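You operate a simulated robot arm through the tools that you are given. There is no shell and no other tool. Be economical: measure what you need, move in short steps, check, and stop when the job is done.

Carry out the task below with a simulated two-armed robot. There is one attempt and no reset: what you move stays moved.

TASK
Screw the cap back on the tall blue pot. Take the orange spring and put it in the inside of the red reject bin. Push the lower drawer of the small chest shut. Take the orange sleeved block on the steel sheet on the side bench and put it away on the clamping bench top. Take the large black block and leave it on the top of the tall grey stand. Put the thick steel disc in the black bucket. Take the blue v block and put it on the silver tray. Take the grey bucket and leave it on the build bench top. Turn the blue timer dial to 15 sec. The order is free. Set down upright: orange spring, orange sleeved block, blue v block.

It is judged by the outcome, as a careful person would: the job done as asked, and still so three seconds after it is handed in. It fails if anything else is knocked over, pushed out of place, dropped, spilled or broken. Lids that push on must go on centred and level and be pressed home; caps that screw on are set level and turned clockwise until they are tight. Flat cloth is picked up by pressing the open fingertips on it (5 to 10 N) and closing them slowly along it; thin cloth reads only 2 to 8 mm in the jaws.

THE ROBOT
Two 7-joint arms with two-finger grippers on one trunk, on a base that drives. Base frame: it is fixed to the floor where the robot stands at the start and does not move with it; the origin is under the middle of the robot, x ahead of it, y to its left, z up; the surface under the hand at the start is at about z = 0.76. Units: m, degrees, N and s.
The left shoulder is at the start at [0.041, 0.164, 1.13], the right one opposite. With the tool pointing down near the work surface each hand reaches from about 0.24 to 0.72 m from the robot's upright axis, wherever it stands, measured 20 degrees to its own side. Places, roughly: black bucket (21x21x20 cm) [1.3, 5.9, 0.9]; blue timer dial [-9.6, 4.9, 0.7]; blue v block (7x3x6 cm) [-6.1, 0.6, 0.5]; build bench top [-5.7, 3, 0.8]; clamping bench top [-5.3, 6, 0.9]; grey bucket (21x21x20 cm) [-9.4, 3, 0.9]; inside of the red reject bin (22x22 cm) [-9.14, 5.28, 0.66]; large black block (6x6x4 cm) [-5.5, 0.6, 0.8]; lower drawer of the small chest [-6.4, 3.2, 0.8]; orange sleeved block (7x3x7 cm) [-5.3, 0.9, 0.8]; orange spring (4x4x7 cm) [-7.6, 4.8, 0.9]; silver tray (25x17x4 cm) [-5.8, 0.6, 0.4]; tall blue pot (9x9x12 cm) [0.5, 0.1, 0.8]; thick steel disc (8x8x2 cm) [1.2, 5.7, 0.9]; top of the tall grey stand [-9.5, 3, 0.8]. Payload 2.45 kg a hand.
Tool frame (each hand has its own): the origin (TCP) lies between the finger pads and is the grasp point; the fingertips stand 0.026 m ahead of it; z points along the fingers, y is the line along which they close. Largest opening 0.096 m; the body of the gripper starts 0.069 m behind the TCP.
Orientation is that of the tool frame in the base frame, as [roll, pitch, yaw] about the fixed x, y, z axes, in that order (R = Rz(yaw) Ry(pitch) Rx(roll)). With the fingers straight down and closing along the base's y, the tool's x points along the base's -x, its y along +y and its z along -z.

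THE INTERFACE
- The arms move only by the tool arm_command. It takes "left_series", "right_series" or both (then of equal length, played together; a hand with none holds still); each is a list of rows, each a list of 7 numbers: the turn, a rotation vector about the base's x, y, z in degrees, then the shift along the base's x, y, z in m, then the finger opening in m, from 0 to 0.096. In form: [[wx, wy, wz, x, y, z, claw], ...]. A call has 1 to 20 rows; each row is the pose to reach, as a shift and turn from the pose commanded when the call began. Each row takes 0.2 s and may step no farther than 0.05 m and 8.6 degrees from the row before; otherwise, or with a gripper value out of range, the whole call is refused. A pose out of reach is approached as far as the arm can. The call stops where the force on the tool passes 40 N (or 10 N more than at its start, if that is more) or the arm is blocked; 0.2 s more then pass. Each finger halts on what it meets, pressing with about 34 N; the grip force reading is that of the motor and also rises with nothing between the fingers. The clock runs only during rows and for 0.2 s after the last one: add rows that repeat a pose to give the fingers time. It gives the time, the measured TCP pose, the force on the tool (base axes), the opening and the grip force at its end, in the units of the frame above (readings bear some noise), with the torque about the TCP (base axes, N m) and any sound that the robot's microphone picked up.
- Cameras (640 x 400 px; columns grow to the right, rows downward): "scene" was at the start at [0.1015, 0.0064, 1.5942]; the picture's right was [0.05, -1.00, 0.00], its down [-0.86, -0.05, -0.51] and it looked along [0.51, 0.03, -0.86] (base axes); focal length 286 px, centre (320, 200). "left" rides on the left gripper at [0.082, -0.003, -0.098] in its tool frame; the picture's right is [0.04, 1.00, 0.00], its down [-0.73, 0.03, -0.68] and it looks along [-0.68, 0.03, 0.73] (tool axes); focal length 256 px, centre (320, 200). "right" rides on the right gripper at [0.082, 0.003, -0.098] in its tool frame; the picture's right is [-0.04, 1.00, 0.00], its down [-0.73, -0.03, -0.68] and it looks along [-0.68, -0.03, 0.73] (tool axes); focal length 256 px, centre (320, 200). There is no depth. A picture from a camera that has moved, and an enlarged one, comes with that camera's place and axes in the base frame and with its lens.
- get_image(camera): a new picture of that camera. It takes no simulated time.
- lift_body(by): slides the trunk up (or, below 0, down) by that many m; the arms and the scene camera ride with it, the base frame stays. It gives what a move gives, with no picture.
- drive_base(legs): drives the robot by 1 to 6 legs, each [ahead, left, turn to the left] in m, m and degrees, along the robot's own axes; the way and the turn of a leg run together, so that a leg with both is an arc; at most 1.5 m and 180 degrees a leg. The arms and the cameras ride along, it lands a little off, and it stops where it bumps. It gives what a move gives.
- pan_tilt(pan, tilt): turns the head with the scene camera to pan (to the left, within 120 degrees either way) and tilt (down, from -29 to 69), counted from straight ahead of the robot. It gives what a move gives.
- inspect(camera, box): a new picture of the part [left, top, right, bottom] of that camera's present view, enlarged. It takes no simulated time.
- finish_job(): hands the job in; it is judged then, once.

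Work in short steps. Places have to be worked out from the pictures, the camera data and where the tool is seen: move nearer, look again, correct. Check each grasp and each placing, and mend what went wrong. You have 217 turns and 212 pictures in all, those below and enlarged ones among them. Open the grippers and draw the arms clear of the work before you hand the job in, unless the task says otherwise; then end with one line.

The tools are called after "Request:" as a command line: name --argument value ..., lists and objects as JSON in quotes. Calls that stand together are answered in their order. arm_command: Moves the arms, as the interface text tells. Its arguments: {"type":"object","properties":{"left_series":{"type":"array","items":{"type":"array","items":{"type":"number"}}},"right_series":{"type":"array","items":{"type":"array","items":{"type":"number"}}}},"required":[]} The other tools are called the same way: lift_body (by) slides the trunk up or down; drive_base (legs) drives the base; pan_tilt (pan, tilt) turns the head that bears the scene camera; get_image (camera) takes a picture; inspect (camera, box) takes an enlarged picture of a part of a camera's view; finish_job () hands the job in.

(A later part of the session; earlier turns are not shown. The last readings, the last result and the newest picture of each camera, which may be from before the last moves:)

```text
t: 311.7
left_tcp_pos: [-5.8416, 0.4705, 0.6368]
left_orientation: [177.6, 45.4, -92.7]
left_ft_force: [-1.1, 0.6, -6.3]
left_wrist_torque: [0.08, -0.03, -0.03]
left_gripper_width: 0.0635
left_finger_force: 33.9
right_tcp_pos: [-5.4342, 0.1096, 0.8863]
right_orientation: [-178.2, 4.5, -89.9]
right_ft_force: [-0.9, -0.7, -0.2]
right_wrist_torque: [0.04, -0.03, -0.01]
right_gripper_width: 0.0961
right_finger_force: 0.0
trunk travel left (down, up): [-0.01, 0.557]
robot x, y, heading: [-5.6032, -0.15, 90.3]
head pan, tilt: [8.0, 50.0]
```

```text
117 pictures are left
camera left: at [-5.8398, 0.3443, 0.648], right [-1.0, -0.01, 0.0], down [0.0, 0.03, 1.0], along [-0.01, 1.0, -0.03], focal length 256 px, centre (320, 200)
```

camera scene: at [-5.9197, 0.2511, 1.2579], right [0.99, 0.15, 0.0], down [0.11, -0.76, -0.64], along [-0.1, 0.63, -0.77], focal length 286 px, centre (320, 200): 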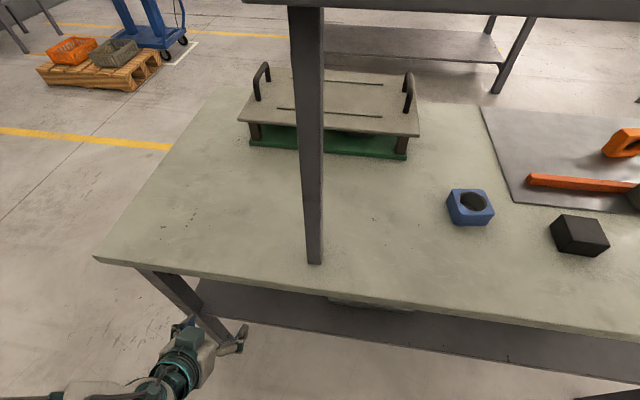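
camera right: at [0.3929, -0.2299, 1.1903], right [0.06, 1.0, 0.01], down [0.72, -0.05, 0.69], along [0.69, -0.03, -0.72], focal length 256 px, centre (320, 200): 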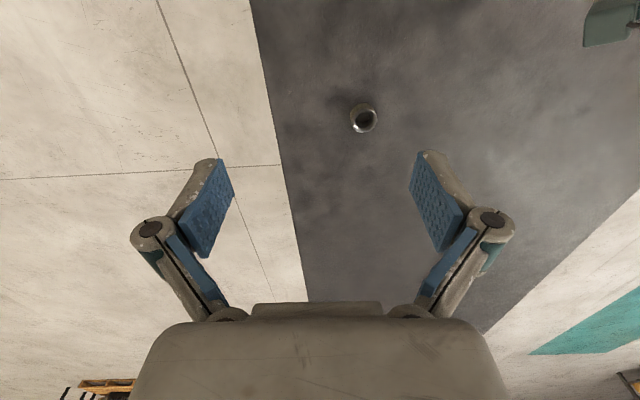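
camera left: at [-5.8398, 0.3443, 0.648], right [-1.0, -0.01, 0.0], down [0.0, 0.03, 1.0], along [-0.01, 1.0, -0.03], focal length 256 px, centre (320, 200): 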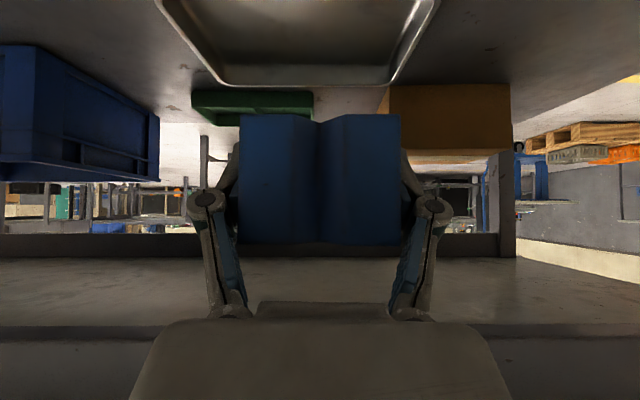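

The tray is ahead: centre about (−5.825, 0.64). I'll move in diagonally and lower the block inside it.

Request:
arm_command --left_series '[[0, 0, 0, 0.015, 0.0, 0, 0.06], [0, 0, 0, 0.015, 0.033, -0.025, 0.06], [0, 0, 0, 0.015, 0.066, -0.05, 0.06], [0, 0, 0, 0.015, 0.1, -0.075, 0.06], [0, 0, 0, 0.015, 0.133, -0.1, 0.06], [0, 0, 0, 0.015, 0.163, -0.125, 0.06]]'

Request:
get_image --camera "left"

```text
t: 313.1
left_tcp_pos: [-5.8241, 0.6393, 0.5096]
left_orientation: [177.2, 45.1, -93.0]
left_ft_force: [-0.5, 0.7, -6.4]
left_wrist_torque: [0.03, -0.05, -0.01]
left_gripper_width: 0.0629
left_finger_force: 33.7
right_tcp_pos: [-5.4281, 0.1119, 0.884]
right_orientation: [-178.5, 4.5, -90.0]
right_ft_force: [-0.6, 0.9, -0.6]
right_wrist_torque: [-0.04, -0.04, 0.01]
right_gripper_width: 0.0961
right_finger_force: 0.0
trunk travel left (down, up): [-0.01, 0.557]
robot x, y, heading: [-5.601, -0.1523, 90.5]
head pan, tilt: [8.0, 50.0]
```

```text
116 pictures are left
camera left: at [-5.8221, 0.5118, 0.5208], right [-1.0, -0.01, 0.01], down [0.0, 0.04, 1.0], along [-0.01, 1.0, -0.04], focal length 256 px, centre (320, 200)
```

left: 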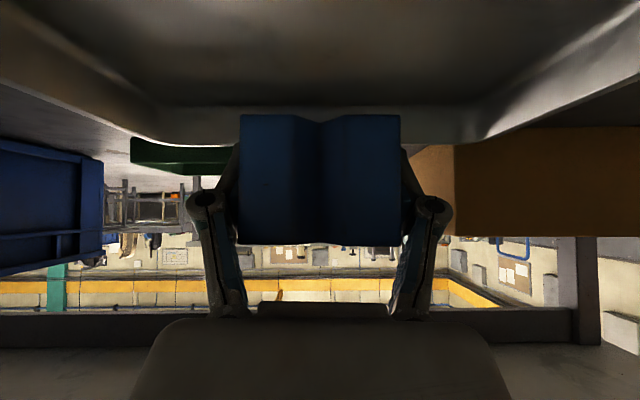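

The block is above the tray floor between its walls. I'll lower in small steps until it touches.

Request:
arm_command --left_series '[[0, 0, 0, 0, 0, -0.01, 0.06], [0, 0, 0, 0, 0, -0.018, 0.06], [0, 0, 0, 0, 0, -0.024, 0.06], [0, 0, 0, 0, 0, -0.028, 0.06], [0, 0, 0, 0, 0, -0.032, 0.06]]'

```text
t: 314.3
left_tcp_pos: [-5.8209, 0.6356, 0.4821]
left_orientation: [177.1, 45.3, -93.2]
left_ft_force: [-0.4, 0.4, -6.5]
left_wrist_torque: [0.1, -0.01, 0.0]
left_gripper_width: 0.063
left_finger_force: 34.2
right_tcp_pos: [-5.4266, 0.1105, 0.8858]
right_orientation: [-178.5, 4.5, -90.0]
right_ft_force: [0.2, 0.2, 0.4]
right_wrist_torque: [0.01, -0.01, -0.02]
right_gripper_width: 0.096
right_finger_force: 0.0
trunk travel left (down, up): [-0.01, 0.557]
robot x, y, heading: [-5.6022, -0.1555, 90.6]
head pan, tilt: [8.0, 50.0]
```

Not down yet. I'll continue.

Request:
arm_command --left_series '[[0, 0, 0, 0, 0, -0.004, 0.06], [0, 0, 0, 0, 0, -0.007, 0.06], [0, 0, 0, 0, 0, -0.01, 0.06], [0, 0, 0, 0, 0, -0.013, 0.06]]'

Request:
get_image --camera "left"

```text
t: 315.3
left_tcp_pos: [-5.8236, 0.6309, 0.4711]
left_orientation: [177.3, 45.3, -93.1]
left_ft_force: [0.1, 0.2, -6.6]
left_wrist_torque: [0.06, 0.01, 0.0]
left_gripper_width: 0.0632
left_finger_force: 34.3
left hand out of reach, approached as far as the arm can: row 2, 3, 4
right_tcp_pos: [-5.4263, 0.1105, 0.8861]
right_orientation: [-178.5, 4.5, -89.9]
right_ft_force: [0.0, 0.2, 0.1]
right_wrist_torque: [-0.03, -0.02, -0.04]
right_gripper_width: 0.0958
right_finger_force: 0.1
trunk travel left (down, up): [-0.01, 0.557]
robot x, y, heading: [-5.6026, -0.152, 90.4]
head pan, tilt: [8.0, 50.0]
```

```text
115 pictures are left
camera left: at [-5.8215, 0.5039, 0.4827], right [-1.0, -0.01, 0.0], down [0.0, 0.03, 1.0], along [-0.01, 1.0, -0.03], focal length 256 px, centre (320, 200)
```

left: 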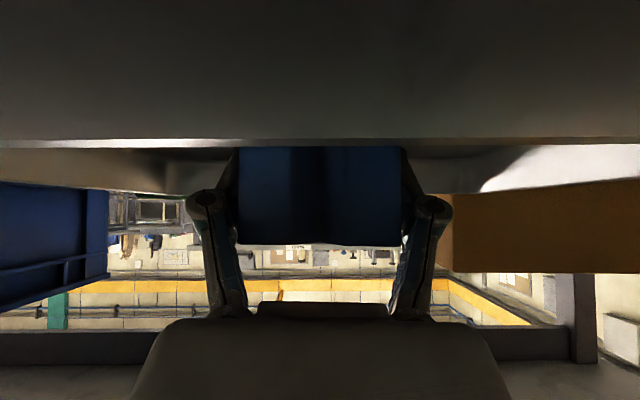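

Close to the arm's limit. I'll use the last centimetre of trunk travel to set the block down.

Request:
lift_body --by -0.008

```text
t: 315.9
left_tcp_pos: [-5.8234, 0.6318, 0.47]
left_orientation: [177.2, 45.8, -93.1]
left_ft_force: [-3.0, 1.4, 18.4]
left_wrist_torque: [-0.22, -0.73, -0.05]
left_gripper_width: 0.0632
left_finger_force: 34.5
right_tcp_pos: [-5.4256, 0.1081, 0.8783]
right_orientation: [-178.6, 4.8, -90.0]
right_ft_force: [-0.2, -0.4, 0.0]
right_wrist_torque: [-0.03, 0.05, 0.02]
right_gripper_width: 0.0959
right_finger_force: 0.0
trunk travel left (down, up): [-0.002, 0.565]
robot x, y, heading: [-5.5984, -0.1514, 90.5]
head pan, tilt: [8.0, 50.0]
```

It has touched down. I'll ease off 1 mm and open the fingers.

Request:
arm_command --left_series '[[0, 0, 0, 0, 0, 0.001, 0.07], [0, 0, 0, 0, 0, 0.001, 0.08], [0, 0, 0, 0, 0, 0.001, 0.096], [0, 0, 0, 0, 0, 0.001, 0.096]]'

Request:
get_image --camera "left"

```text
t: 316.9
left_tcp_pos: [-5.8238, 0.6317, 0.4637]
left_orientation: [177.2, 45.2, -93.2]
left_ft_force: [0.5, -0.8, 0.7]
left_wrist_torque: [-0.04, 0.04, 0.04]
left_gripper_width: 0.0959
left_finger_force: 0.0
right_tcp_pos: [-5.4255, 0.1104, 0.8777]
right_orientation: [-178.5, 4.4, -90.0]
right_ft_force: [0.2, 0.9, -0.1]
right_wrist_torque: [0.0, -0.01, 0.01]
right_gripper_width: 0.0959
right_finger_force: 0.1
trunk travel left (down, up): [-0.002, 0.565]
robot x, y, heading: [-5.5993, -0.1518, 90.5]
head pan, tilt: [8.0, 50.0]
```

```text
114 pictures are left
camera left: at [-5.821, 0.5038, 0.4746], right [-1.0, -0.01, 0.01], down [0.01, 0.03, 1.0], along [-0.01, 1.0, -0.03], focal length 256 px, centre (320, 200)
```

left: 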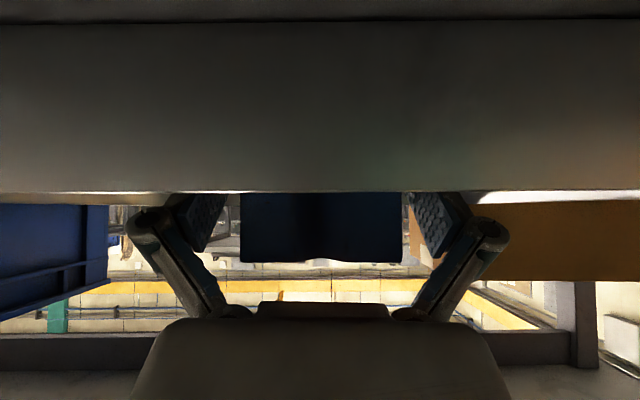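

The block stands level in the tray. I'll retract along the approach line and check.

Request:
arm_command --left_series '[[0, 0, 0, 0, -0.01, 0.02, 0.096], [0, 0, 0, 0, -0.035, 0.045, 0.096], [0, 0, 0, 0, -0.065, 0.075, 0.096], [0, 0, 0, 0, -0.095, 0.105, 0.096], [0, 0, 0, 0, -0.125, 0.135, 0.096], [0, 0, 0, 0, -0.155, 0.165, 0.096], [0, 0, 0, 0, -0.185, 0.19, 0.096], [0, 0, 0, 0, -0.22, 0.21, 0.096], [0, 0, 0, 0, -0.26, 0.22, 0.096]]'

Request:
get_image --camera "left"

```text
t: 318.9
left_tcp_pos: [-5.8216, 0.3879, 0.6906]
left_orientation: [177.2, 45.2, -93.1]
left_ft_force: [-0.4, 0.0, 1.0]
left_wrist_torque: [0.01, 0.01, 0.03]
left_gripper_width: 0.0958
left_finger_force: 0.1
left hand out of reach, approached as far as the arm can: row 9
right_tcp_pos: [-5.426, 0.1103, 0.8783]
right_orientation: [-178.6, 4.5, -90.0]
right_ft_force: [-0.5, 0.2, -0.9]
right_wrist_torque: [0.02, -0.02, 0.01]
right_gripper_width: 0.0959
right_finger_force: 0.1
trunk travel left (down, up): [-0.002, 0.565]
robot x, y, heading: [-5.5999, -0.1551, 90.4]
head pan, tilt: [8.0, 50.0]
```

```text
113 pictures are left
camera left: at [-5.8213, 0.2616, 0.7022], right [-1.0, -0.01, 0.01], down [0.01, 0.03, 1.0], along [-0.01, 1.0, -0.03], focal length 256 px, centre (320, 200)
```

left: 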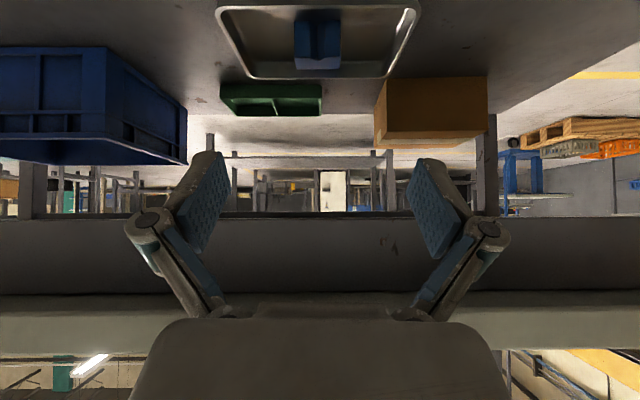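

The V block is upright in the tray. For the black block I'll back away, raise the hand above bench height, and shift right to line up between the shelf posts.

Request:
drive_base --legs '[[-0.16, 0, 0]]'

Request:
arm_command --left_series '[[0, 0, 0, 0, 0, 0.04, 0.096], [0, 0, 0, 0, 0, 0.08, 0.096], [0, 0, 0, 0, 0, 0.12, 0.096], [0, 0, 0, 0, 0, 0.16, 0.096], [0, 0, 0, 0, 0, 0.2, 0.096], [0, 0, 0, 0, 0, 0.22, 0.096]]'

Request:
drive_base --legs '[[0, -0.27, 0]]'

Request:
pan_tilt --pan 10 --tilt 45

Request:
get_image --camera "scene"

Request:
get_image --camera "left"

```text
t: 320.3
left_tcp_pos: [-5.8236, 0.2274, 0.6916]
left_orientation: [177.1, 45.4, -93.0]
left_ft_force: [-0.7, -0.2, 0.2]
left_wrist_torque: [0.0, 0.0, -0.01]
left_gripper_width: 0.0962
left_finger_force: 0.1
right_tcp_pos: [-5.4256, -0.0505, 0.8774]
right_orientation: [-178.6, 4.7, -89.8]
right_ft_force: [0.4, 0.1, -1.6]
right_wrist_torque: [0.05, 0.03, 0.01]
right_gripper_width: 0.0962
right_finger_force: 0.0
trunk travel left (down, up): [-0.002, 0.565]
robot x, y, heading: [-5.5987, -0.3103, 90.6]
head pan, tilt: [8.0, 50.0]
```

```text
t: 321.7
left_tcp_pos: [-5.8237, 0.2277, 0.917]
left_orientation: [177.3, 45.5, -92.9]
left_ft_force: [-0.1, 0.5, -0.5]
left_wrist_torque: [0.02, -0.03, 0.0]
left_gripper_width: 0.0961
left_finger_force: 0.1
right_tcp_pos: [-5.4257, -0.0555, 0.8792]
right_orientation: [-178.6, 4.9, -89.8]
right_ft_force: [-0.4, 0.3, -0.2]
right_wrist_torque: [0.01, -0.02, 0.0]
right_gripper_width: 0.096
right_finger_force: 0.1
trunk travel left (down, up): [-0.002, 0.565]
robot x, y, heading: [-5.5972, -0.3152, 90.6]
head pan, tilt: [8.0, 50.0]
```

```text
t: 323.6
left_tcp_pos: [-5.5771, 0.2312, 0.9104]
left_orientation: [178.6, 45.7, -91.7]
left_ft_force: [-1.7, -0.5, 0.0]
left_wrist_torque: [0.03, -0.08, -0.05]
left_gripper_width: 0.0959
left_finger_force: 0.0
right_tcp_pos: [-5.1767, -0.0507, 0.8811]
right_orientation: [-177.7, 4.9, -89.5]
right_ft_force: [-0.2, -0.6, 0.2]
right_wrist_torque: [0.03, -0.08, -0.01]
right_gripper_width: 0.0961
right_finger_force: 0.0
trunk travel left (down, up): [-0.002, 0.565]
robot x, y, heading: [-5.3348, -0.3097, 91.0]
head pan, tilt: [8.0, 50.0]
```

```text
t: 324.2
left_tcp_pos: [-5.5773, 0.2251, 0.9154]
left_orientation: [178.2, 45.9, -91.8]
left_ft_force: [-1.0, 0.2, 0.1]
left_wrist_torque: [0.0, -0.04, -0.05]
left_gripper_width: 0.0959
left_finger_force: 0.1
right_tcp_pos: [-5.1764, -0.056, 0.8826]
right_orientation: [-178.0, 5.3, -89.2]
right_ft_force: [0.0, 0.4, 0.7]
right_wrist_torque: [-0.03, -0.02, 0.02]
right_gripper_width: 0.0961
right_finger_force: 0.1
trunk travel left (down, up): [-0.002, 0.565]
robot x, y, heading: [-5.3419, -0.3105, 91.0]
head pan, tilt: [10.0, 45.0]
```

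```text
112 pictures are left
camera scene: at [-5.3751, 0.1096, 1.2527], right [0.98, 0.19, 0.01], down [0.14, -0.7, -0.7], along [-0.13, 0.69, -0.71], focal length 286 px, centre (320, 200)
```

scene: 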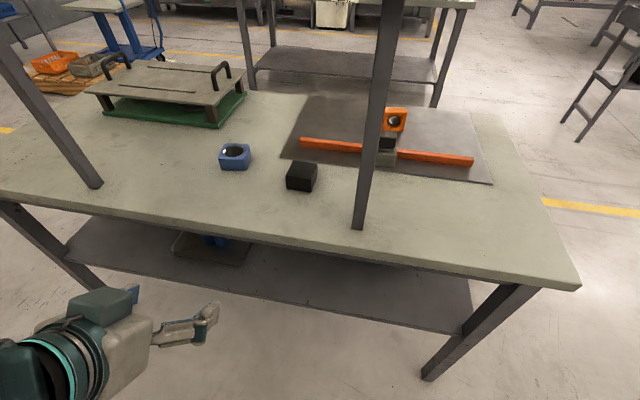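

```text
111 pictures are left
camera left: at [-5.5736, 0.098, 0.9257], right [-1.0, -0.02, -0.01], down [-0.01, 0.02, 1.0], along [-0.02, 1.0, -0.02], focal length 256 px, centre (320, 200)
```

left: 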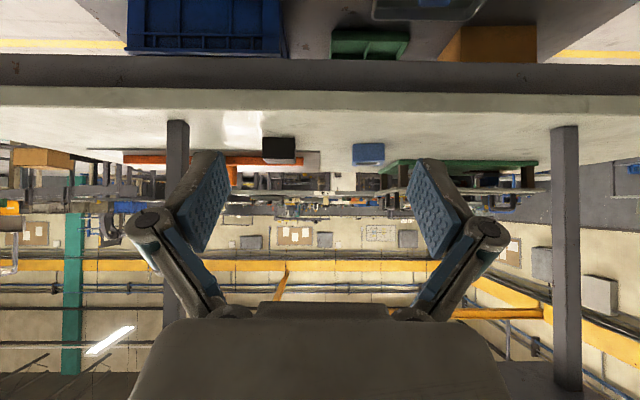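

I'll zoom on the black block to get its place and orientation.

Request:
inspect --camera "scene" --box '[265, 140, 385, 240]'

Request:
inspect --camera "left" --box '[230, 120, 330, 180]'

```text
4.00 times, centred on (325, 190) of scene
camera zoom: at [-5.3751, 0.1096, 1.2527], right [0.98, 0.19, 0.01], down [0.14, -0.7, -0.7], along [-0.13, 0.69, -0.71], focal length 1145 px, centre (300, 240)
```

zoom: 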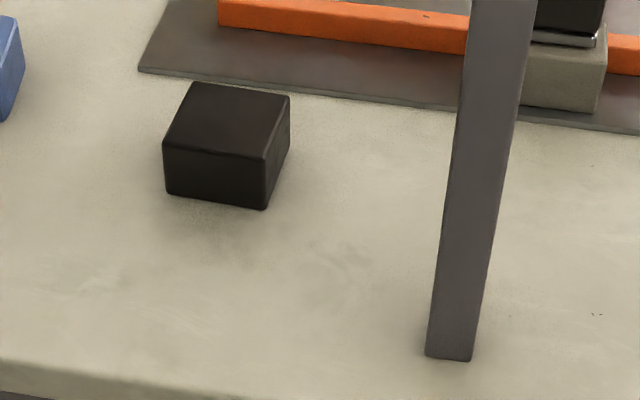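

```text
6.40 times, centred on (280, 150) of left
camera zoom: at [-5.5736, 0.098, 0.9257], right [-1.0, -0.02, -0.01], down [-0.01, 0.02, 1.0], along [-0.02, 1.0, -0.02], focal length 1638 px, centre (576, 520)
```

zoom: 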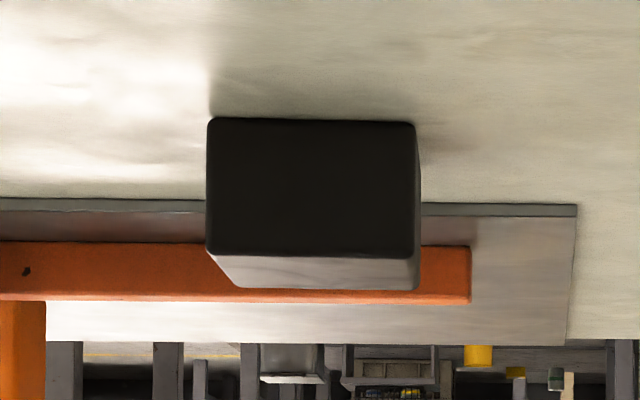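

The bench top is actually about z=0.80; the black block is axis-aligned at (−5.507, 0.598), spanning z 0.80–0.84. I'll position the hand and roll forward.

Request:
arm_command --left_series '[[0, 0, 0, 0.02, 0, 0.02, 0.096], [0, 0, 0, 0.04, 0, 0.04, 0.096], [0, 0, 0, 0.06, 0, 0.06, 0.096], [0, 0, 0, 0.07, 0, 0.07, 0.096]]'

Request:
drive_base --legs '[[0.16, 0, 0]]'

Request:
get_image --camera "left"

```text
t: 325.2
left_tcp_pos: [-5.4933, 0.2249, 0.9872]
left_orientation: [177.3, 45.9, -92.6]
left_ft_force: [0.1, 0.5, -0.2]
left_wrist_torque: [0.01, -0.02, 0.01]
left_gripper_width: 0.0961
left_finger_force: 0.1
right_tcp_pos: [-5.1634, -0.055, 0.8814]
right_orientation: [-178.6, 5.1, -89.5]
right_ft_force: [-0.3, -0.6, 0.4]
right_wrist_torque: [0.02, -0.01, -0.02]
right_gripper_width: 0.0961
right_finger_force: 0.0
trunk travel left (down, up): [-0.002, 0.565]
robot x, y, heading: [-5.3351, -0.3091, 90.6]
head pan, tilt: [10.0, 45.0]
```

```text
t: 326.6
left_tcp_pos: [-5.5059, 0.3815, 0.9863]
left_orientation: [177.7, 45.7, -92.1]
left_ft_force: [0.0, 0.4, -0.4]
left_wrist_torque: [-0.01, 0.0, 0.0]
left_gripper_width: 0.0961
left_finger_force: 0.2
right_tcp_pos: [-5.1747, 0.1016, 0.8808]
right_orientation: [-178.3, 5.2, -89.1]
right_ft_force: [-0.5, 0.0, -0.1]
right_wrist_torque: [-0.03, -0.08, 0.0]
right_gripper_width: 0.0959
right_finger_force: 0.0
trunk travel left (down, up): [-0.002, 0.565]
robot x, y, heading: [-5.3414, -0.1553, 91.3]
head pan, tilt: [10.0, 45.0]
```

```text
108 pictures are left
camera left: at [-5.5024, 0.2539, 0.9959], right [-1.0, -0.02, 0.0], down [0.0, 0.03, 1.0], along [-0.02, 1.0, -0.03], focal length 256 px, centre (320, 200)
```

left: 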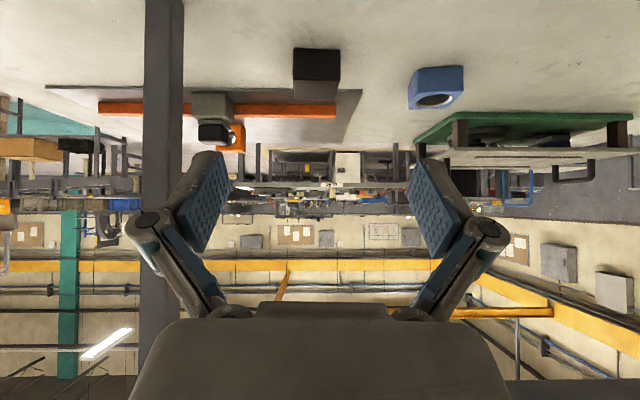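

The block is straight ahead. I'll advance diagonally and check just before closing.

Request:
arm_command --left_series '[[0, 0, 0, 0, 0.03, -0.02, 0.096], [0, 0, 0, 0, 0.06, -0.04, 0.096], [0, 0, 0, 0, 0.09, -0.06, 0.096], [0, 0, 0, 0, 0.12, -0.08, 0.096], [0, 0, 0, 0, 0.15, -0.1, 0.096], [0, 0, 0, 0, 0.175, -0.118, 0.096]]'

Request:
get_image --camera "left"

Request:
get_image --camera "scene"

```text
t: 328.1
left_tcp_pos: [-5.499, 0.5514, 0.8701]
left_orientation: [177.2, 46.0, -92.4]
left_ft_force: [0.2, 0.5, 0.3]
left_wrist_torque: [0.02, 0.04, -0.02]
left_gripper_width: 0.0959
left_finger_force: 0.1
right_tcp_pos: [-5.1688, 0.0989, 0.8816]
right_orientation: [-178.6, 5.3, -89.1]
right_ft_force: [-0.4, 0.3, -1.1]
right_wrist_torque: [-0.01, -0.01, 0.01]
right_gripper_width: 0.0961
right_finger_force: 0.2
trunk travel left (down, up): [-0.002, 0.565]
robot x, y, heading: [-5.3358, -0.1556, 90.9]
head pan, tilt: [10.0, 45.0]
```

```text
107 pictures are left
camera left: at [-5.4952, 0.4244, 0.8788], right [-1.0, -0.02, 0.01], down [0.01, 0.02, 1.0], along [-0.02, 1.0, -0.02], focal length 256 px, centre (320, 200)
```

left: 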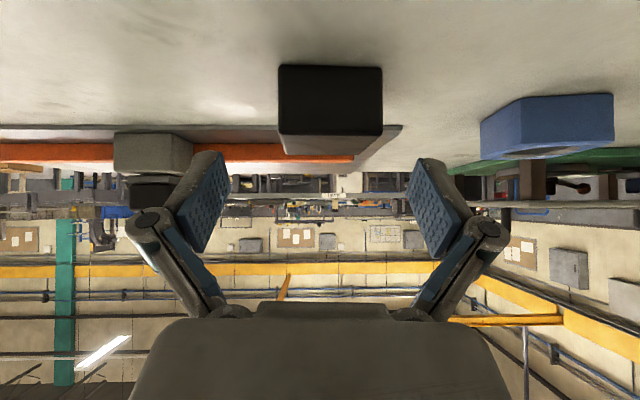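

```text
106 pictures are left
camera scene: at [-5.3647, 0.2685, 1.2517], right [0.98, 0.19, 0.0], down [0.14, -0.7, -0.7], along [-0.14, 0.69, -0.71], focal length 286 px, centre (320, 200)
```

scene: 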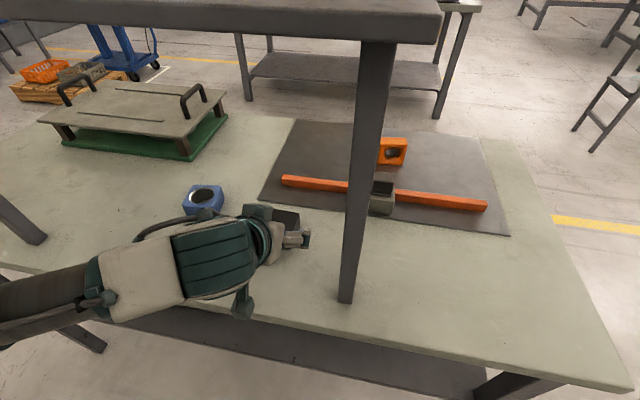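

Aligned to within 5 mm. I'll do the final approach and close.

Request:
arm_command --left_series '[[0, 0, 0, -0.005, 0.01, -0.01, 0.096], [0, 0, 0, -0.005, 0.025, -0.022, 0.096], [0, 0, 0, -0.005, 0.042, -0.033, 0.096], [0, 0, 0, -0.005, 0.042, -0.032, 0.085], [0, 0, 0, -0.005, 0.042, -0.032, 0.07], [0, 0, 0, -0.005, 0.042, -0.032, 0.055], [0, 0, 0, -0.005, 0.042, -0.032, 0.048], [0, 0, 0, -0.005, 0.042, -0.032, 0.048]]'

Request:
arm_command --left_series '[[0, 0, 0, 0, 0, 0.01, 0.048], [0, 0, 0, 0, 0, 0.025, 0.048], [0, 0, 0, 0, 0, 0.04, 0.048]]'

Request:
get_image --camera "left"

```text
t: 329.9
left_tcp_pos: [-5.5039, 0.594, 0.8413]
left_orientation: [177.2, 46.1, -92.4]
left_ft_force: [-0.4, 1.7, 3.6]
left_wrist_torque: [0.18, -0.35, 0.0]
left_gripper_width: 0.06
left_finger_force: 34.0
right_tcp_pos: [-5.1685, 0.0959, 0.8821]
right_orientation: [-178.6, 5.4, -89.2]
right_ft_force: [0.2, 0.1, 0.0]
right_wrist_torque: [0.01, 0.03, 0.0]
right_gripper_width: 0.0962
right_finger_force: 0.1
trunk travel left (down, up): [-0.002, 0.565]
robot x, y, heading: [-5.3382, -0.1583, 91.0]
head pan, tilt: [10.0, 45.0]
```

```text
t: 330.6
left_tcp_pos: [-5.5137, 0.5941, 0.8779]
left_orientation: [177.2, 45.9, -92.4]
left_ft_force: [0.3, 0.3, -8.4]
left_wrist_torque: [-0.03, -0.01, -0.01]
left_gripper_width: 0.0597
left_finger_force: 34.3
left hand out of reach, approached as far as the arm can: row 3
right_tcp_pos: [-5.1692, 0.0982, 0.8816]
right_orientation: [-178.6, 5.4, -89.2]
right_ft_force: [-0.9, -0.1, 1.1]
right_wrist_torque: [-0.02, -0.01, -0.01]
right_gripper_width: 0.096
right_finger_force: 0.1
trunk travel left (down, up): [-0.002, 0.565]
robot x, y, heading: [-5.3398, -0.155, 91.2]
head pan, tilt: [10.0, 45.0]
```

```text
105 pictures are left
camera left: at [-5.5094, 0.4669, 0.887], right [-1.0, -0.02, 0.01], down [0.01, 0.02, 1.0], along [-0.02, 1.0, -0.02], focal length 256 px, centre (320, 200)
```

left: 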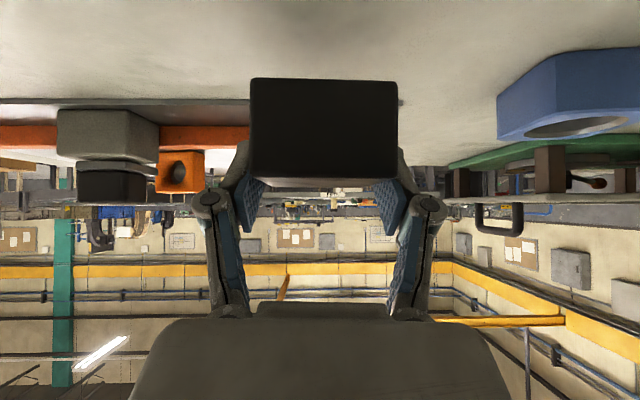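

The black block is secure. I'll back out and drive around the bench's near end to its right side for the orange block.

Request:
drive_base --legs '[[-0.2, 0, 0], [0, -1.2, 0]]'

Request:
lift_body --by 0.12

Request:
drive_base --legs '[[1.2, 0, 0], [1.2, 0, 0], [0, 0, 180]]'

Request:
pan_tilt --pan -30 --tilt 40

Request:
get_image --camera "scene"

```text
t: 337.9
left_tcp_pos: [-4.3201, 0.4196, 0.8762]
left_orientation: [177.3, 46.0, -92.3]
left_ft_force: [0.1, 0.2, -9.4]
left_wrist_torque: [-0.05, -0.01, 0.01]
left_gripper_width: 0.0598
left_finger_force: 34.2
right_tcp_pos: [-3.9761, -0.0781, 0.882]
right_orientation: [-178.6, 5.4, -89.1]
right_ft_force: [0.0, 0.4, 0.4]
right_wrist_torque: [0.02, 0.03, 0.02]
right_gripper_width: 0.0961
right_finger_force: 0.1
trunk travel left (down, up): [-0.002, 0.565]
robot x, y, heading: [-4.1465, -0.3293, 90.9]
head pan, tilt: [10.0, 45.0]
```

```text
t: 339.4
left_tcp_pos: [-4.318, 0.353, 1.129]
left_orientation: [175.7, 57.9, -93.5]
left_ft_force: [-0.6, 0.8, -9.8]
left_wrist_torque: [-0.05, -0.04, -0.02]
left_gripper_width: 0.0599
left_finger_force: 33.9
right_tcp_pos: [-3.9745, -0.0823, 1.0028]
right_orientation: [-178.7, 5.5, -89.2]
right_ft_force: [-0.4, 0.8, 0.2]
right_wrist_torque: [-0.05, -0.03, 0.02]
right_gripper_width: 0.0962
right_finger_force: 0.1
trunk travel left (down, up): [-0.122, 0.445]
robot x, y, heading: [-4.1485, -0.335, 91.3]
head pan, tilt: [10.0, 45.0]
```

```text
t: 358.8
left_tcp_pos: [-3.9633, 1.4137, 1.1321]
left_orientation: [175.8, 58.1, 88.9]
left_ft_force: [-0.1, 0.7, -8.7]
left_wrist_torque: [0.12, 0.02, 0.01]
left_gripper_width: 0.0598
left_finger_force: 34.1
right_tcp_pos: [-4.3248, 1.8337, 1.0042]
right_orientation: [-178.5, 5.7, 93.2]
right_ft_force: [0.5, 0.0, -0.8]
right_wrist_torque: [0.0, -0.03, 0.02]
right_gripper_width: 0.096
right_finger_force: 0.1
trunk travel left (down, up): [-0.122, 0.445]
robot x, y, heading: [-4.1606, 2.087, -86.4]
head pan, tilt: [10.0, 45.0]
```

```text
t: 359.8
left_tcp_pos: [-3.9629, 1.4197, 1.1338]
left_orientation: [175.8, 58.2, 88.9]
left_ft_force: [0.1, -0.8, -9.4]
left_wrist_torque: [0.09, 0.05, 0.0]
left_gripper_width: 0.0601
left_finger_force: 34.2
right_tcp_pos: [-4.3248, 1.8381, 1.0044]
right_orientation: [-178.6, 6.1, 93.2]
right_ft_force: [-0.2, -0.9, 0.2]
right_wrist_torque: [0.02, -0.01, 0.01]
right_gripper_width: 0.0959
right_finger_force: 0.1
trunk travel left (down, up): [-0.122, 0.445]
robot x, y, heading: [-4.1589, 2.0892, -86.4]
head pan, tilt: [-30.0, 40.0]
```

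```text
104 pictures are left
camera scene: at [-4.1893, 1.8192, 1.4245], right [-0.9, 0.45, 0.0], down [0.29, 0.58, -0.76], along [-0.34, -0.68, -0.65], focal length 286 px, centre (320, 200)
```

scene: 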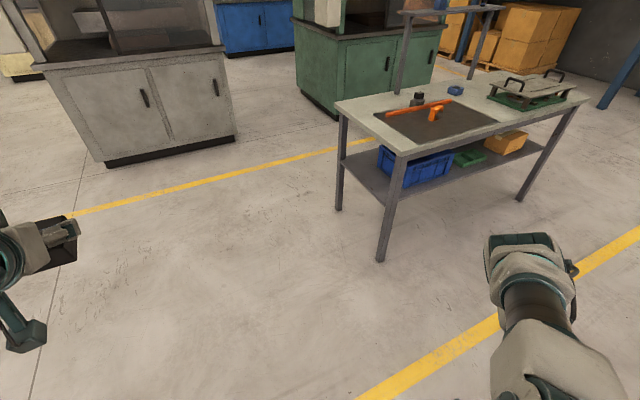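

Now the right side: I'll strafe to line the right hand up with the orange block and roll up to the bench.

Request:
drive_base --legs '[[0, 0, -3.6], [0, -0.98, 0], [0.6, 0, 0]]'

Request:
pan_tilt --pan -10 --tilt 55

Request:
get_image --camera "scene"

Request:
get_image --camera "right"

```text
t: 368.3
left_tcp_pos: [-4.9514, 0.8082, 1.1347]
left_orientation: [175.8, 58.2, 86.3]
left_ft_force: [0.2, -0.2, -9.7]
left_wrist_torque: [0.07, 0.03, 0.0]
left_gripper_width: 0.0598
left_finger_force: 34.0
right_tcp_pos: [-5.2944, 1.2435, 1.0046]
right_orientation: [-178.6, 6.0, 90.7]
right_ft_force: [-0.2, 0.9, 0.1]
right_wrist_torque: [0.02, 0.0, -0.03]
right_gripper_width: 0.0962
right_finger_force: 0.1
trunk travel left (down, up): [-0.122, 0.445]
robot x, y, heading: [-5.1189, 1.4804, -89.3]
head pan, tilt: [-30.0, 40.0]
```

```text
t: 369.1
left_tcp_pos: [-4.9532, 0.8139, 1.1386]
left_orientation: [175.7, 58.5, 86.2]
left_ft_force: [0.5, 0.1, -8.1]
left_wrist_torque: [0.08, 0.0, -0.01]
left_gripper_width: 0.0601
left_finger_force: 33.6
right_tcp_pos: [-5.2957, 1.2484, 1.0072]
right_orientation: [-178.7, 6.3, 90.6]
right_ft_force: [-0.6, -0.1, -0.1]
right_wrist_torque: [-0.06, 0.01, -0.01]
right_gripper_width: 0.0959
right_finger_force: 0.0
trunk travel left (down, up): [-0.122, 0.445]
robot x, y, heading: [-5.1205, 1.4839, -89.4]
head pan, tilt: [-10.0, 55.0]
```

```text
103 pictures are left
camera scene: at [-5.1304, 1.2222, 1.4041], right [-0.99, 0.16, 0.0], down [0.13, 0.81, -0.57], along [-0.09, -0.56, -0.82], focal length 286 px, centre (320, 200)
```

scene: 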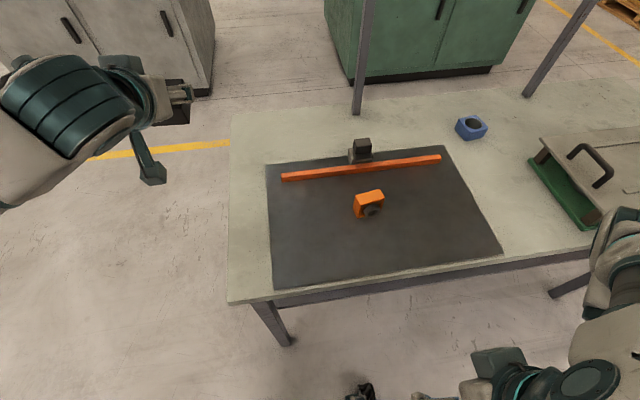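

```text
102 pictures are left
camera right: at [-5.289, 1.3412, 1.0948], right [1.0, -0.03, -0.02], down [-0.01, -0.65, 0.76], along [-0.04, -0.76, -0.65], focal length 256 px, centre (320, 200)
```

right: 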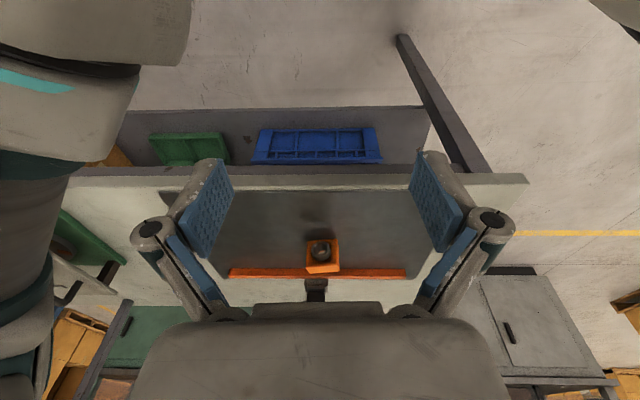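

Zooming in on the orange block to see its orientation.

Request:
inspect --camera "scene" --box '[330, 170, 410, 230]'

Request:
inspect --camera "right" --box '[280, 225, 370, 285]'

```text
6.67 times, centred on (370, 200) of scene
camera zoom: at [-5.1304, 1.2222, 1.4041], right [-0.99, 0.16, 0.0], down [0.13, 0.81, -0.57], along [-0.09, -0.56, -0.82], focal length 1909 px, centre (-13, 200)
```

zoom: 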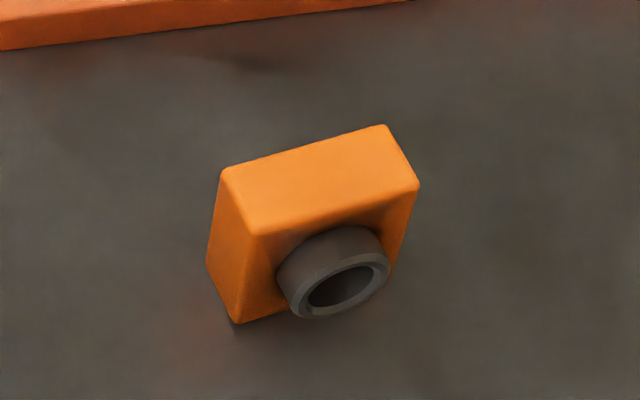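

```text
6.67 times, centred on (325, 255) of right
camera zoom: at [-5.289, 1.3412, 1.0948], right [1.0, -0.03, -0.02], down [-0.01, -0.65, 0.76], along [-0.04, -0.76, -0.65], focal length 1707 px, centre (287, -167)
```

zoom: 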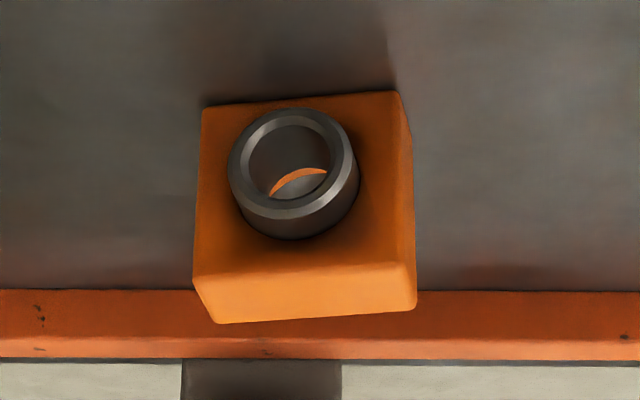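

The orange block is turned about +8°, centred near (−5.307, 0.853), its top at about 0.857. I'll level and turn the right hand and bring it overhead.

Request:
arm_command --right_series '[[1, 0, 1, 0, -0.045, -0.005, 0.096], [2, 0, 2, 0, -0.09, -0.01, 0.096], [3, 0, 3, 0, -0.135, -0.015, 0.096], [4, 0, 4, -0.002, -0.18, -0.02, 0.096], [5, 0, 5, -0.004, -0.225, -0.025, 0.096], [6, 0, 6, -0.006, -0.27, -0.03, 0.096], [6.3, 0, 7, -0.008, -0.315, -0.035, 0.096], [6.3, 0, 8, -0.011, -0.355, -0.04, 0.096], [6.3, 0, 8, -0.011, -0.396, -0.045, 0.096], [6.3, 0, 8, -0.011, -0.396, -0.045, 0.096]]'

Request:
get_image --camera "right"

Request:
get_image --camera "scene"

```text
t: 371.3
left_tcp_pos: [-4.9519, 0.8142, 1.1383]
left_orientation: [175.6, 58.5, 86.3]
left_ft_force: [0.0, -0.4, -9.1]
left_wrist_torque: [0.06, 0.0, 0.01]
left_gripper_width: 0.0596
left_finger_force: 33.9
right_tcp_pos: [-5.3032, 0.8527, 0.9586]
right_orientation: [-179.0, 0.2, 98.6]
right_ft_force: [0.4, 0.2, 0.1]
right_wrist_torque: [-0.01, -0.02, 0.01]
right_gripper_width: 0.0959
right_finger_force: 0.0
trunk travel left (down, up): [-0.122, 0.445]
robot x, y, heading: [-5.1188, 1.4831, -89.3]
head pan, tilt: [-10.0, 55.0]
```

```text
99 pictures are left
camera right: at [-5.3095, 0.9364, 1.058], right [0.99, 0.11, -0.02], down [0.09, -0.73, 0.68], along [0.06, -0.68, -0.73], focal length 256 px, centre (320, 200)
```

right: 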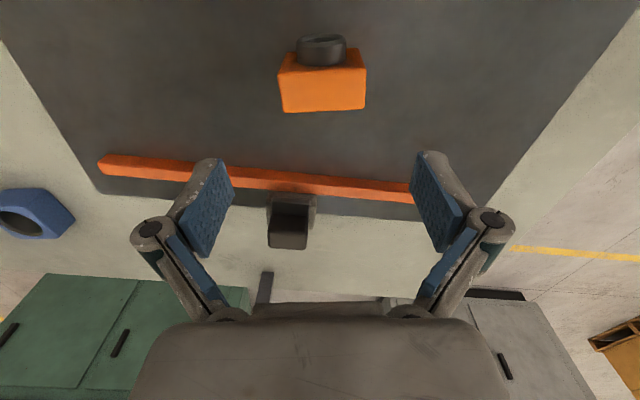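

```text
98 pictures are left
camera scene: at [-5.1296, 1.2209, 1.4039], right [-0.99, 0.16, 0.0], down [0.13, 0.81, -0.57], along [-0.09, -0.56, -0.82], focal length 286 px, centre (320, 200)
```

scene: 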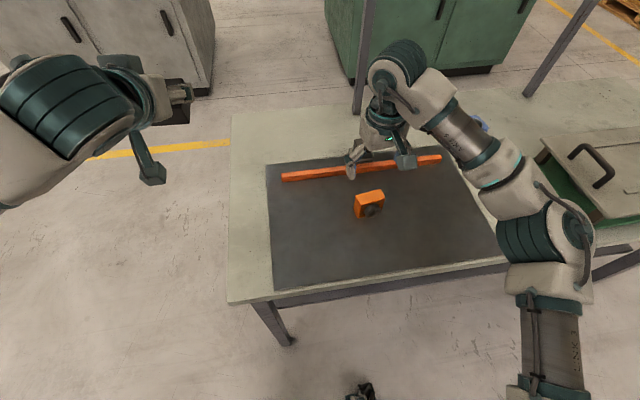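

The block is at (−5.304, 0.865) and wants 3° more turn. I'll lower over it.

Request:
arm_command --right_series '[[0, 0, 3, 0, 0.012, -0.03, 0.096], [0, 0, 3, 0, 0.012, -0.06, 0.096], [0, 0, 3, 0, 0.012, -0.085, 0.096], [0, 0, 3, 0, 0.012, -0.085, 0.096]]'

Request:
get_image --camera "right"

```text
t: 372.3
left_tcp_pos: [-4.953, 0.8134, 1.1377]
left_orientation: [175.6, 58.5, 86.2]
left_ft_force: [-0.2, -0.4, -8.3]
left_wrist_torque: [0.05, 0.0, 0.03]
left_gripper_width: 0.0598
left_finger_force: 33.6
right_tcp_pos: [-5.3067, 0.8655, 0.873]
right_orientation: [-179.3, 0.0, 101.6]
right_ft_force: [-0.5, -0.3, -0.6]
right_wrist_torque: [0.02, -0.05, -0.02]
right_gripper_width: 0.0961
right_finger_force: 0.0
trunk travel left (down, up): [-0.122, 0.445]
robot x, y, heading: [-5.1239, 1.4845, -89.2]
head pan, tilt: [-10.0, 55.0]
```

```text
97 pictures are left
camera right: at [-5.3166, 0.9473, 0.972], right [0.99, 0.16, -0.01], down [0.13, -0.72, 0.68], along [0.1, -0.67, -0.73], focal length 256 px, centre (320, 200)
```

right: 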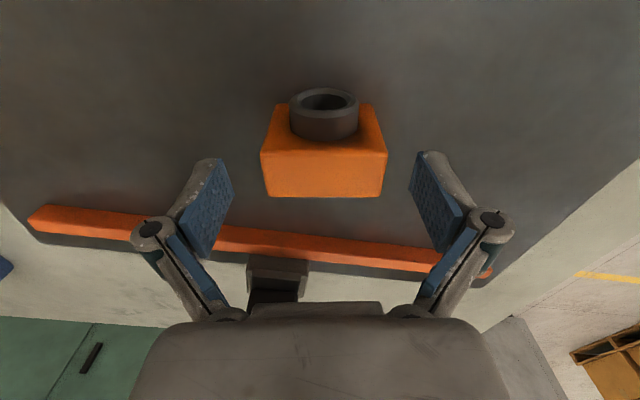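

Well aligned. I'll lower the last 28 mm and close.

Request:
arm_command --right_series '[[0, 0, 0, 0.001, -0.002, -0.015, 0.096], [0, 0, 0, 0.001, -0.002, -0.028, 0.096], [0, 0, 0, 0.001, -0.002, -0.028, 0.085], [0, 0, 0, 0.001, -0.002, -0.028, 0.07], [0, 0, 0, 0.001, -0.002, -0.027, 0.058], [0, 0, 0, 0.001, -0.002, -0.027, 0.055], [0, 0, 0, 0.001, -0.002, -0.027, 0.055]]'

Request:
arm_command --right_series '[[0, 0, 0, 0, 0, 0.02, 0.055], [0, 0, 0, 0, 0, 0.05, 0.055], [0, 0, 0, 0, 0.03, 0.09, 0.055], [0, 0, 0, 0, 0.07, 0.11, 0.055]]'

Request:
get_image --camera "right"

Request:
get_image --camera "scene"

```text
t: 373.9
left_tcp_pos: [-4.9529, 0.814, 1.1368]
left_orientation: [175.8, 58.5, 86.3]
left_ft_force: [-0.1, -0.3, -8.8]
left_wrist_torque: [0.07, 0.04, 0.02]
left_gripper_width: 0.0596
left_finger_force: 33.8
right_tcp_pos: [-5.306, 0.861, 0.8477]
right_orientation: [-179.3, -0.1, 101.6]
right_ft_force: [-0.1, 1.4, 0.1]
right_wrist_torque: [-0.06, -0.01, 0.0]
right_gripper_width: 0.0636
right_finger_force: 33.9
trunk travel left (down, up): [-0.122, 0.445]
robot x, y, heading: [-5.1223, 1.488, -89.3]
head pan, tilt: [-10.0, 55.0]
```

```text
t: 374.9
left_tcp_pos: [-4.9527, 0.8147, 1.1393]
left_orientation: [175.7, 58.6, 86.2]
left_ft_force: [-0.9, -0.3, -8.1]
left_wrist_torque: [0.09, -0.01, 0.01]
left_gripper_width: 0.0596
left_finger_force: 34.0
right_tcp_pos: [-5.3066, 0.9343, 0.9572]
right_orientation: [-179.1, 0.1, 101.7]
right_ft_force: [0.6, 1.0, -3.6]
right_wrist_torque: [-0.08, 0.0, 0.03]
right_gripper_width: 0.0637
right_finger_force: 33.9
trunk travel left (down, up): [-0.122, 0.445]
robot x, y, heading: [-5.1199, 1.486, -88.9]
head pan, tilt: [-10.0, 55.0]
```

```text
96 pictures are left
camera right: at [-5.3167, 1.0168, 1.056], right [0.99, 0.16, -0.01], down [0.13, -0.72, 0.68], along [0.1, -0.67, -0.73], focal length 256 px, centre (320, 200)
```

right: 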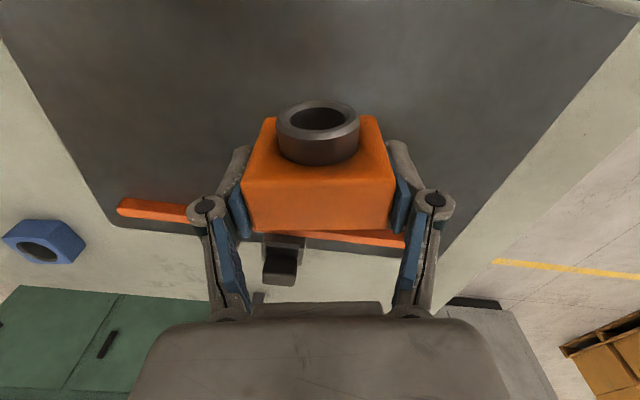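

```text
95 pictures are left
camera scene: at [-5.1307, 1.2221, 1.4041], right [-0.99, 0.16, 0.0], down [0.13, 0.81, -0.57], along [-0.09, -0.56, -0.82], focal length 286 px, centre (320, 200)
```

scene: 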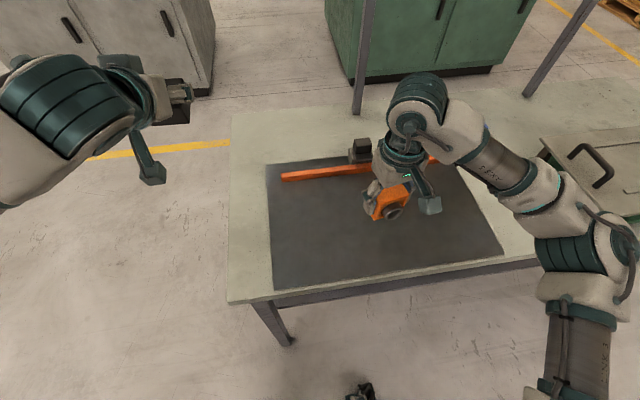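

The orange block is held. I'll retract it, back away from the bench and look north for a route to the clamping bench.

Request:
arm_command --right_series '[[0, 0, 0, 0, 0.045, 0.015, 0.055], [0, 0, 0, 0, 0.09, 0.03, 0.055], [0, 0, 0, 0, 0.135, 0.045, 0.055], [0, 0, 0, 0, 0.18, 0.06, 0.055], [0, 0, 0, 0, 0.22, 0.06, 0.055]]'

Request:
drive_base --legs '[[-0.35, 0, 0], [0, 1.2, 0], [0, 0, 140]]'

Request:
pan_tilt --pan 40 --tilt 20

Request:
get_image --camera "scene"

```text
t: 376.1
left_tcp_pos: [-4.9531, 0.8137, 1.1383]
left_orientation: [175.7, 58.4, 86.1]
left_ft_force: [0.9, -0.3, -9.5]
left_wrist_torque: [0.09, 0.02, -0.03]
left_gripper_width: 0.06
left_finger_force: 34.2
right_tcp_pos: [-5.3047, 1.1514, 1.0205]
right_orientation: [-179.1, 0.0, 101.5]
right_ft_force: [0.2, 0.1, -3.6]
right_wrist_torque: [-0.05, -0.02, 0.01]
right_gripper_width: 0.0636
right_finger_force: 34.1
trunk travel left (down, up): [-0.122, 0.445]
robot x, y, heading: [-5.1197, 1.4839, -89.0]
head pan, tilt: [-10.0, 55.0]
```

```text
t: 389.9
left_tcp_pos: [-3.5962, 2.4773, 1.1383]
left_orientation: [175.8, 58.6, -133.9]
left_ft_force: [0.9, 0.0, -9.0]
left_wrist_torque: [-0.05, 0.04, -0.01]
left_gripper_width: 0.0598
left_finger_force: 33.8
right_tcp_pos: [-3.5443, 1.9925, 1.0197]
right_orientation: [-179.2, 0.0, -118.5]
right_ft_force: [-0.5, 0.1, -2.5]
right_wrist_torque: [0.06, 0.0, -0.04]
right_gripper_width: 0.0638
right_finger_force: 34.1
trunk travel left (down, up): [-0.122, 0.445]
robot x, y, heading: [-3.8997, 1.856, 50.7]
head pan, tilt: [-10.0, 55.0]
```

```text
t: 391.1
left_tcp_pos: [-3.6004, 2.473, 1.1416]
left_orientation: [175.6, 58.7, -133.9]
left_ft_force: [0.0, -0.1, -9.3]
left_wrist_torque: [-0.05, 0.07, -0.02]
left_gripper_width: 0.0597
left_finger_force: 34.1
right_tcp_pos: [-3.5481, 1.9889, 1.0233]
right_orientation: [-179.1, 0.3, -118.5]
right_ft_force: [0.2, -0.1, -4.2]
right_wrist_torque: [0.04, -0.04, -0.03]
right_gripper_width: 0.0638
right_finger_force: 34.1
trunk travel left (down, up): [-0.122, 0.445]
robot x, y, heading: [-3.9036, 1.8553, 50.7]
head pan, tilt: [40.0, 20.0]
```

```text
94 pictures are left
camera scene: at [-3.782, 2.0975, 1.4558], right [1.0, 0.01, 0.0], down [0.0, -0.35, -0.94], along [-0.01, 0.94, -0.35], focal length 286 px, centre (320, 200)
```

scene: 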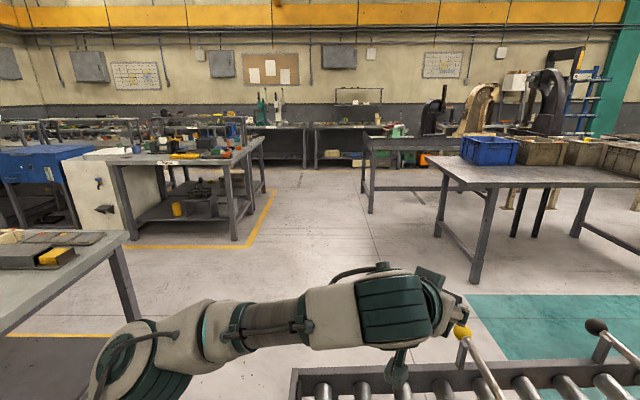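

There's a roller conveyor close to the left hand, so I must turn away from it carefully. First I'll zoom in on the area of the clamping bench.

Request:
inspect --camera "scene" --box '[60, 80, 400, 260]'

```text
1.88 times, centred on (230, 170) of scene
camera zoom: at [-3.782, 2.0975, 1.4558], right [1.0, 0.01, 0.0], down [0.0, -0.35, -0.94], along [-0.01, 0.94, -0.35], focal length 539 px, centre (489, 256)
```

zoom: 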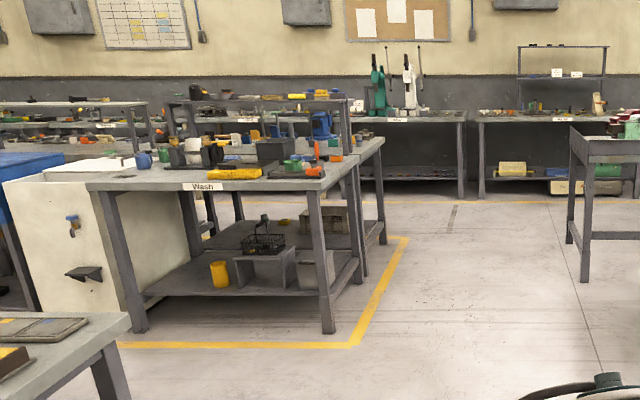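

The clamping bench is the one behind the "Wash" bench, with its right end near x≈−4.5, y≈5.9. I'll turn away from the conveyor, strafe into the corridor and go north.

Request:
drive_base --legs '[[0, 0, 40], [0, 0.42, 0]]'

Request:
pan_tilt --pan 0 --tilt 35

Request:
get_image --camera "scene"

```text
t: 395.5
left_tcp_pos: [-4.4676, 2.5268, 1.1406]
left_orientation: [175.6, 58.8, -95.3]
left_ft_force: [0.0, 0.3, -8.9]
left_wrist_torque: [-0.08, -0.03, 0.02]
left_gripper_width: 0.0598
left_finger_force: 34.0
right_tcp_pos: [-4.1252, 2.1818, 1.0228]
right_orientation: [-179.2, 0.4, -79.7]
right_ft_force: [-1.4, 0.0, -4.3]
right_wrist_torque: [0.03, -0.04, -0.04]
right_gripper_width: 0.0638
right_finger_force: 34.3
trunk travel left (down, up): [-0.122, 0.445]
robot x, y, heading: [-4.3154, 1.8595, 89.6]
head pan, tilt: [40.0, 20.0]
```

```text
t: 396.6
left_tcp_pos: [-4.4573, 2.5199, 1.1477]
left_orientation: [174.6, 59.1, -96.0]
left_ft_force: [0.6, -0.5, -8.2]
left_wrist_torque: [-0.1, -0.04, 0.08]
left_gripper_width: 0.0596
left_finger_force: 34.1
right_tcp_pos: [-4.1144, 2.1773, 1.0229]
right_orientation: [-179.5, 0.7, -79.8]
right_ft_force: [0.4, 0.3, -4.0]
right_wrist_torque: [0.01, 0.01, -0.03]
right_gripper_width: 0.0635
right_finger_force: 34.2
trunk travel left (down, up): [-0.122, 0.445]
robot x, y, heading: [-4.3178, 1.8574, 89.4]
head pan, tilt: [0.0, 35.0]
```

```text
92 pictures are left
camera scene: at [-4.3063, 2.1369, 1.4319], right [1.0, -0.01, -0.01], down [-0.01, -0.58, -0.82], along [0.0, 0.82, -0.58], focal length 286 px, centre (320, 200)
```

scene: 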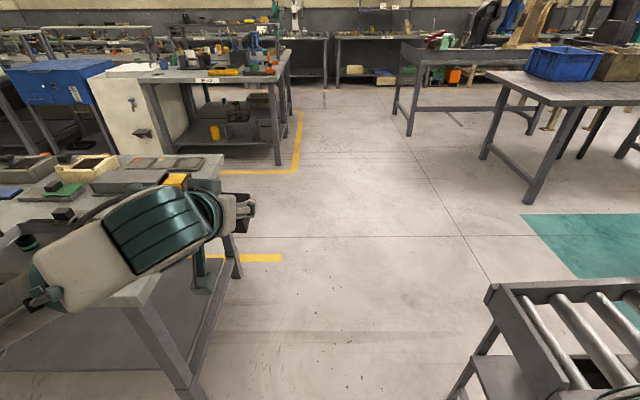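

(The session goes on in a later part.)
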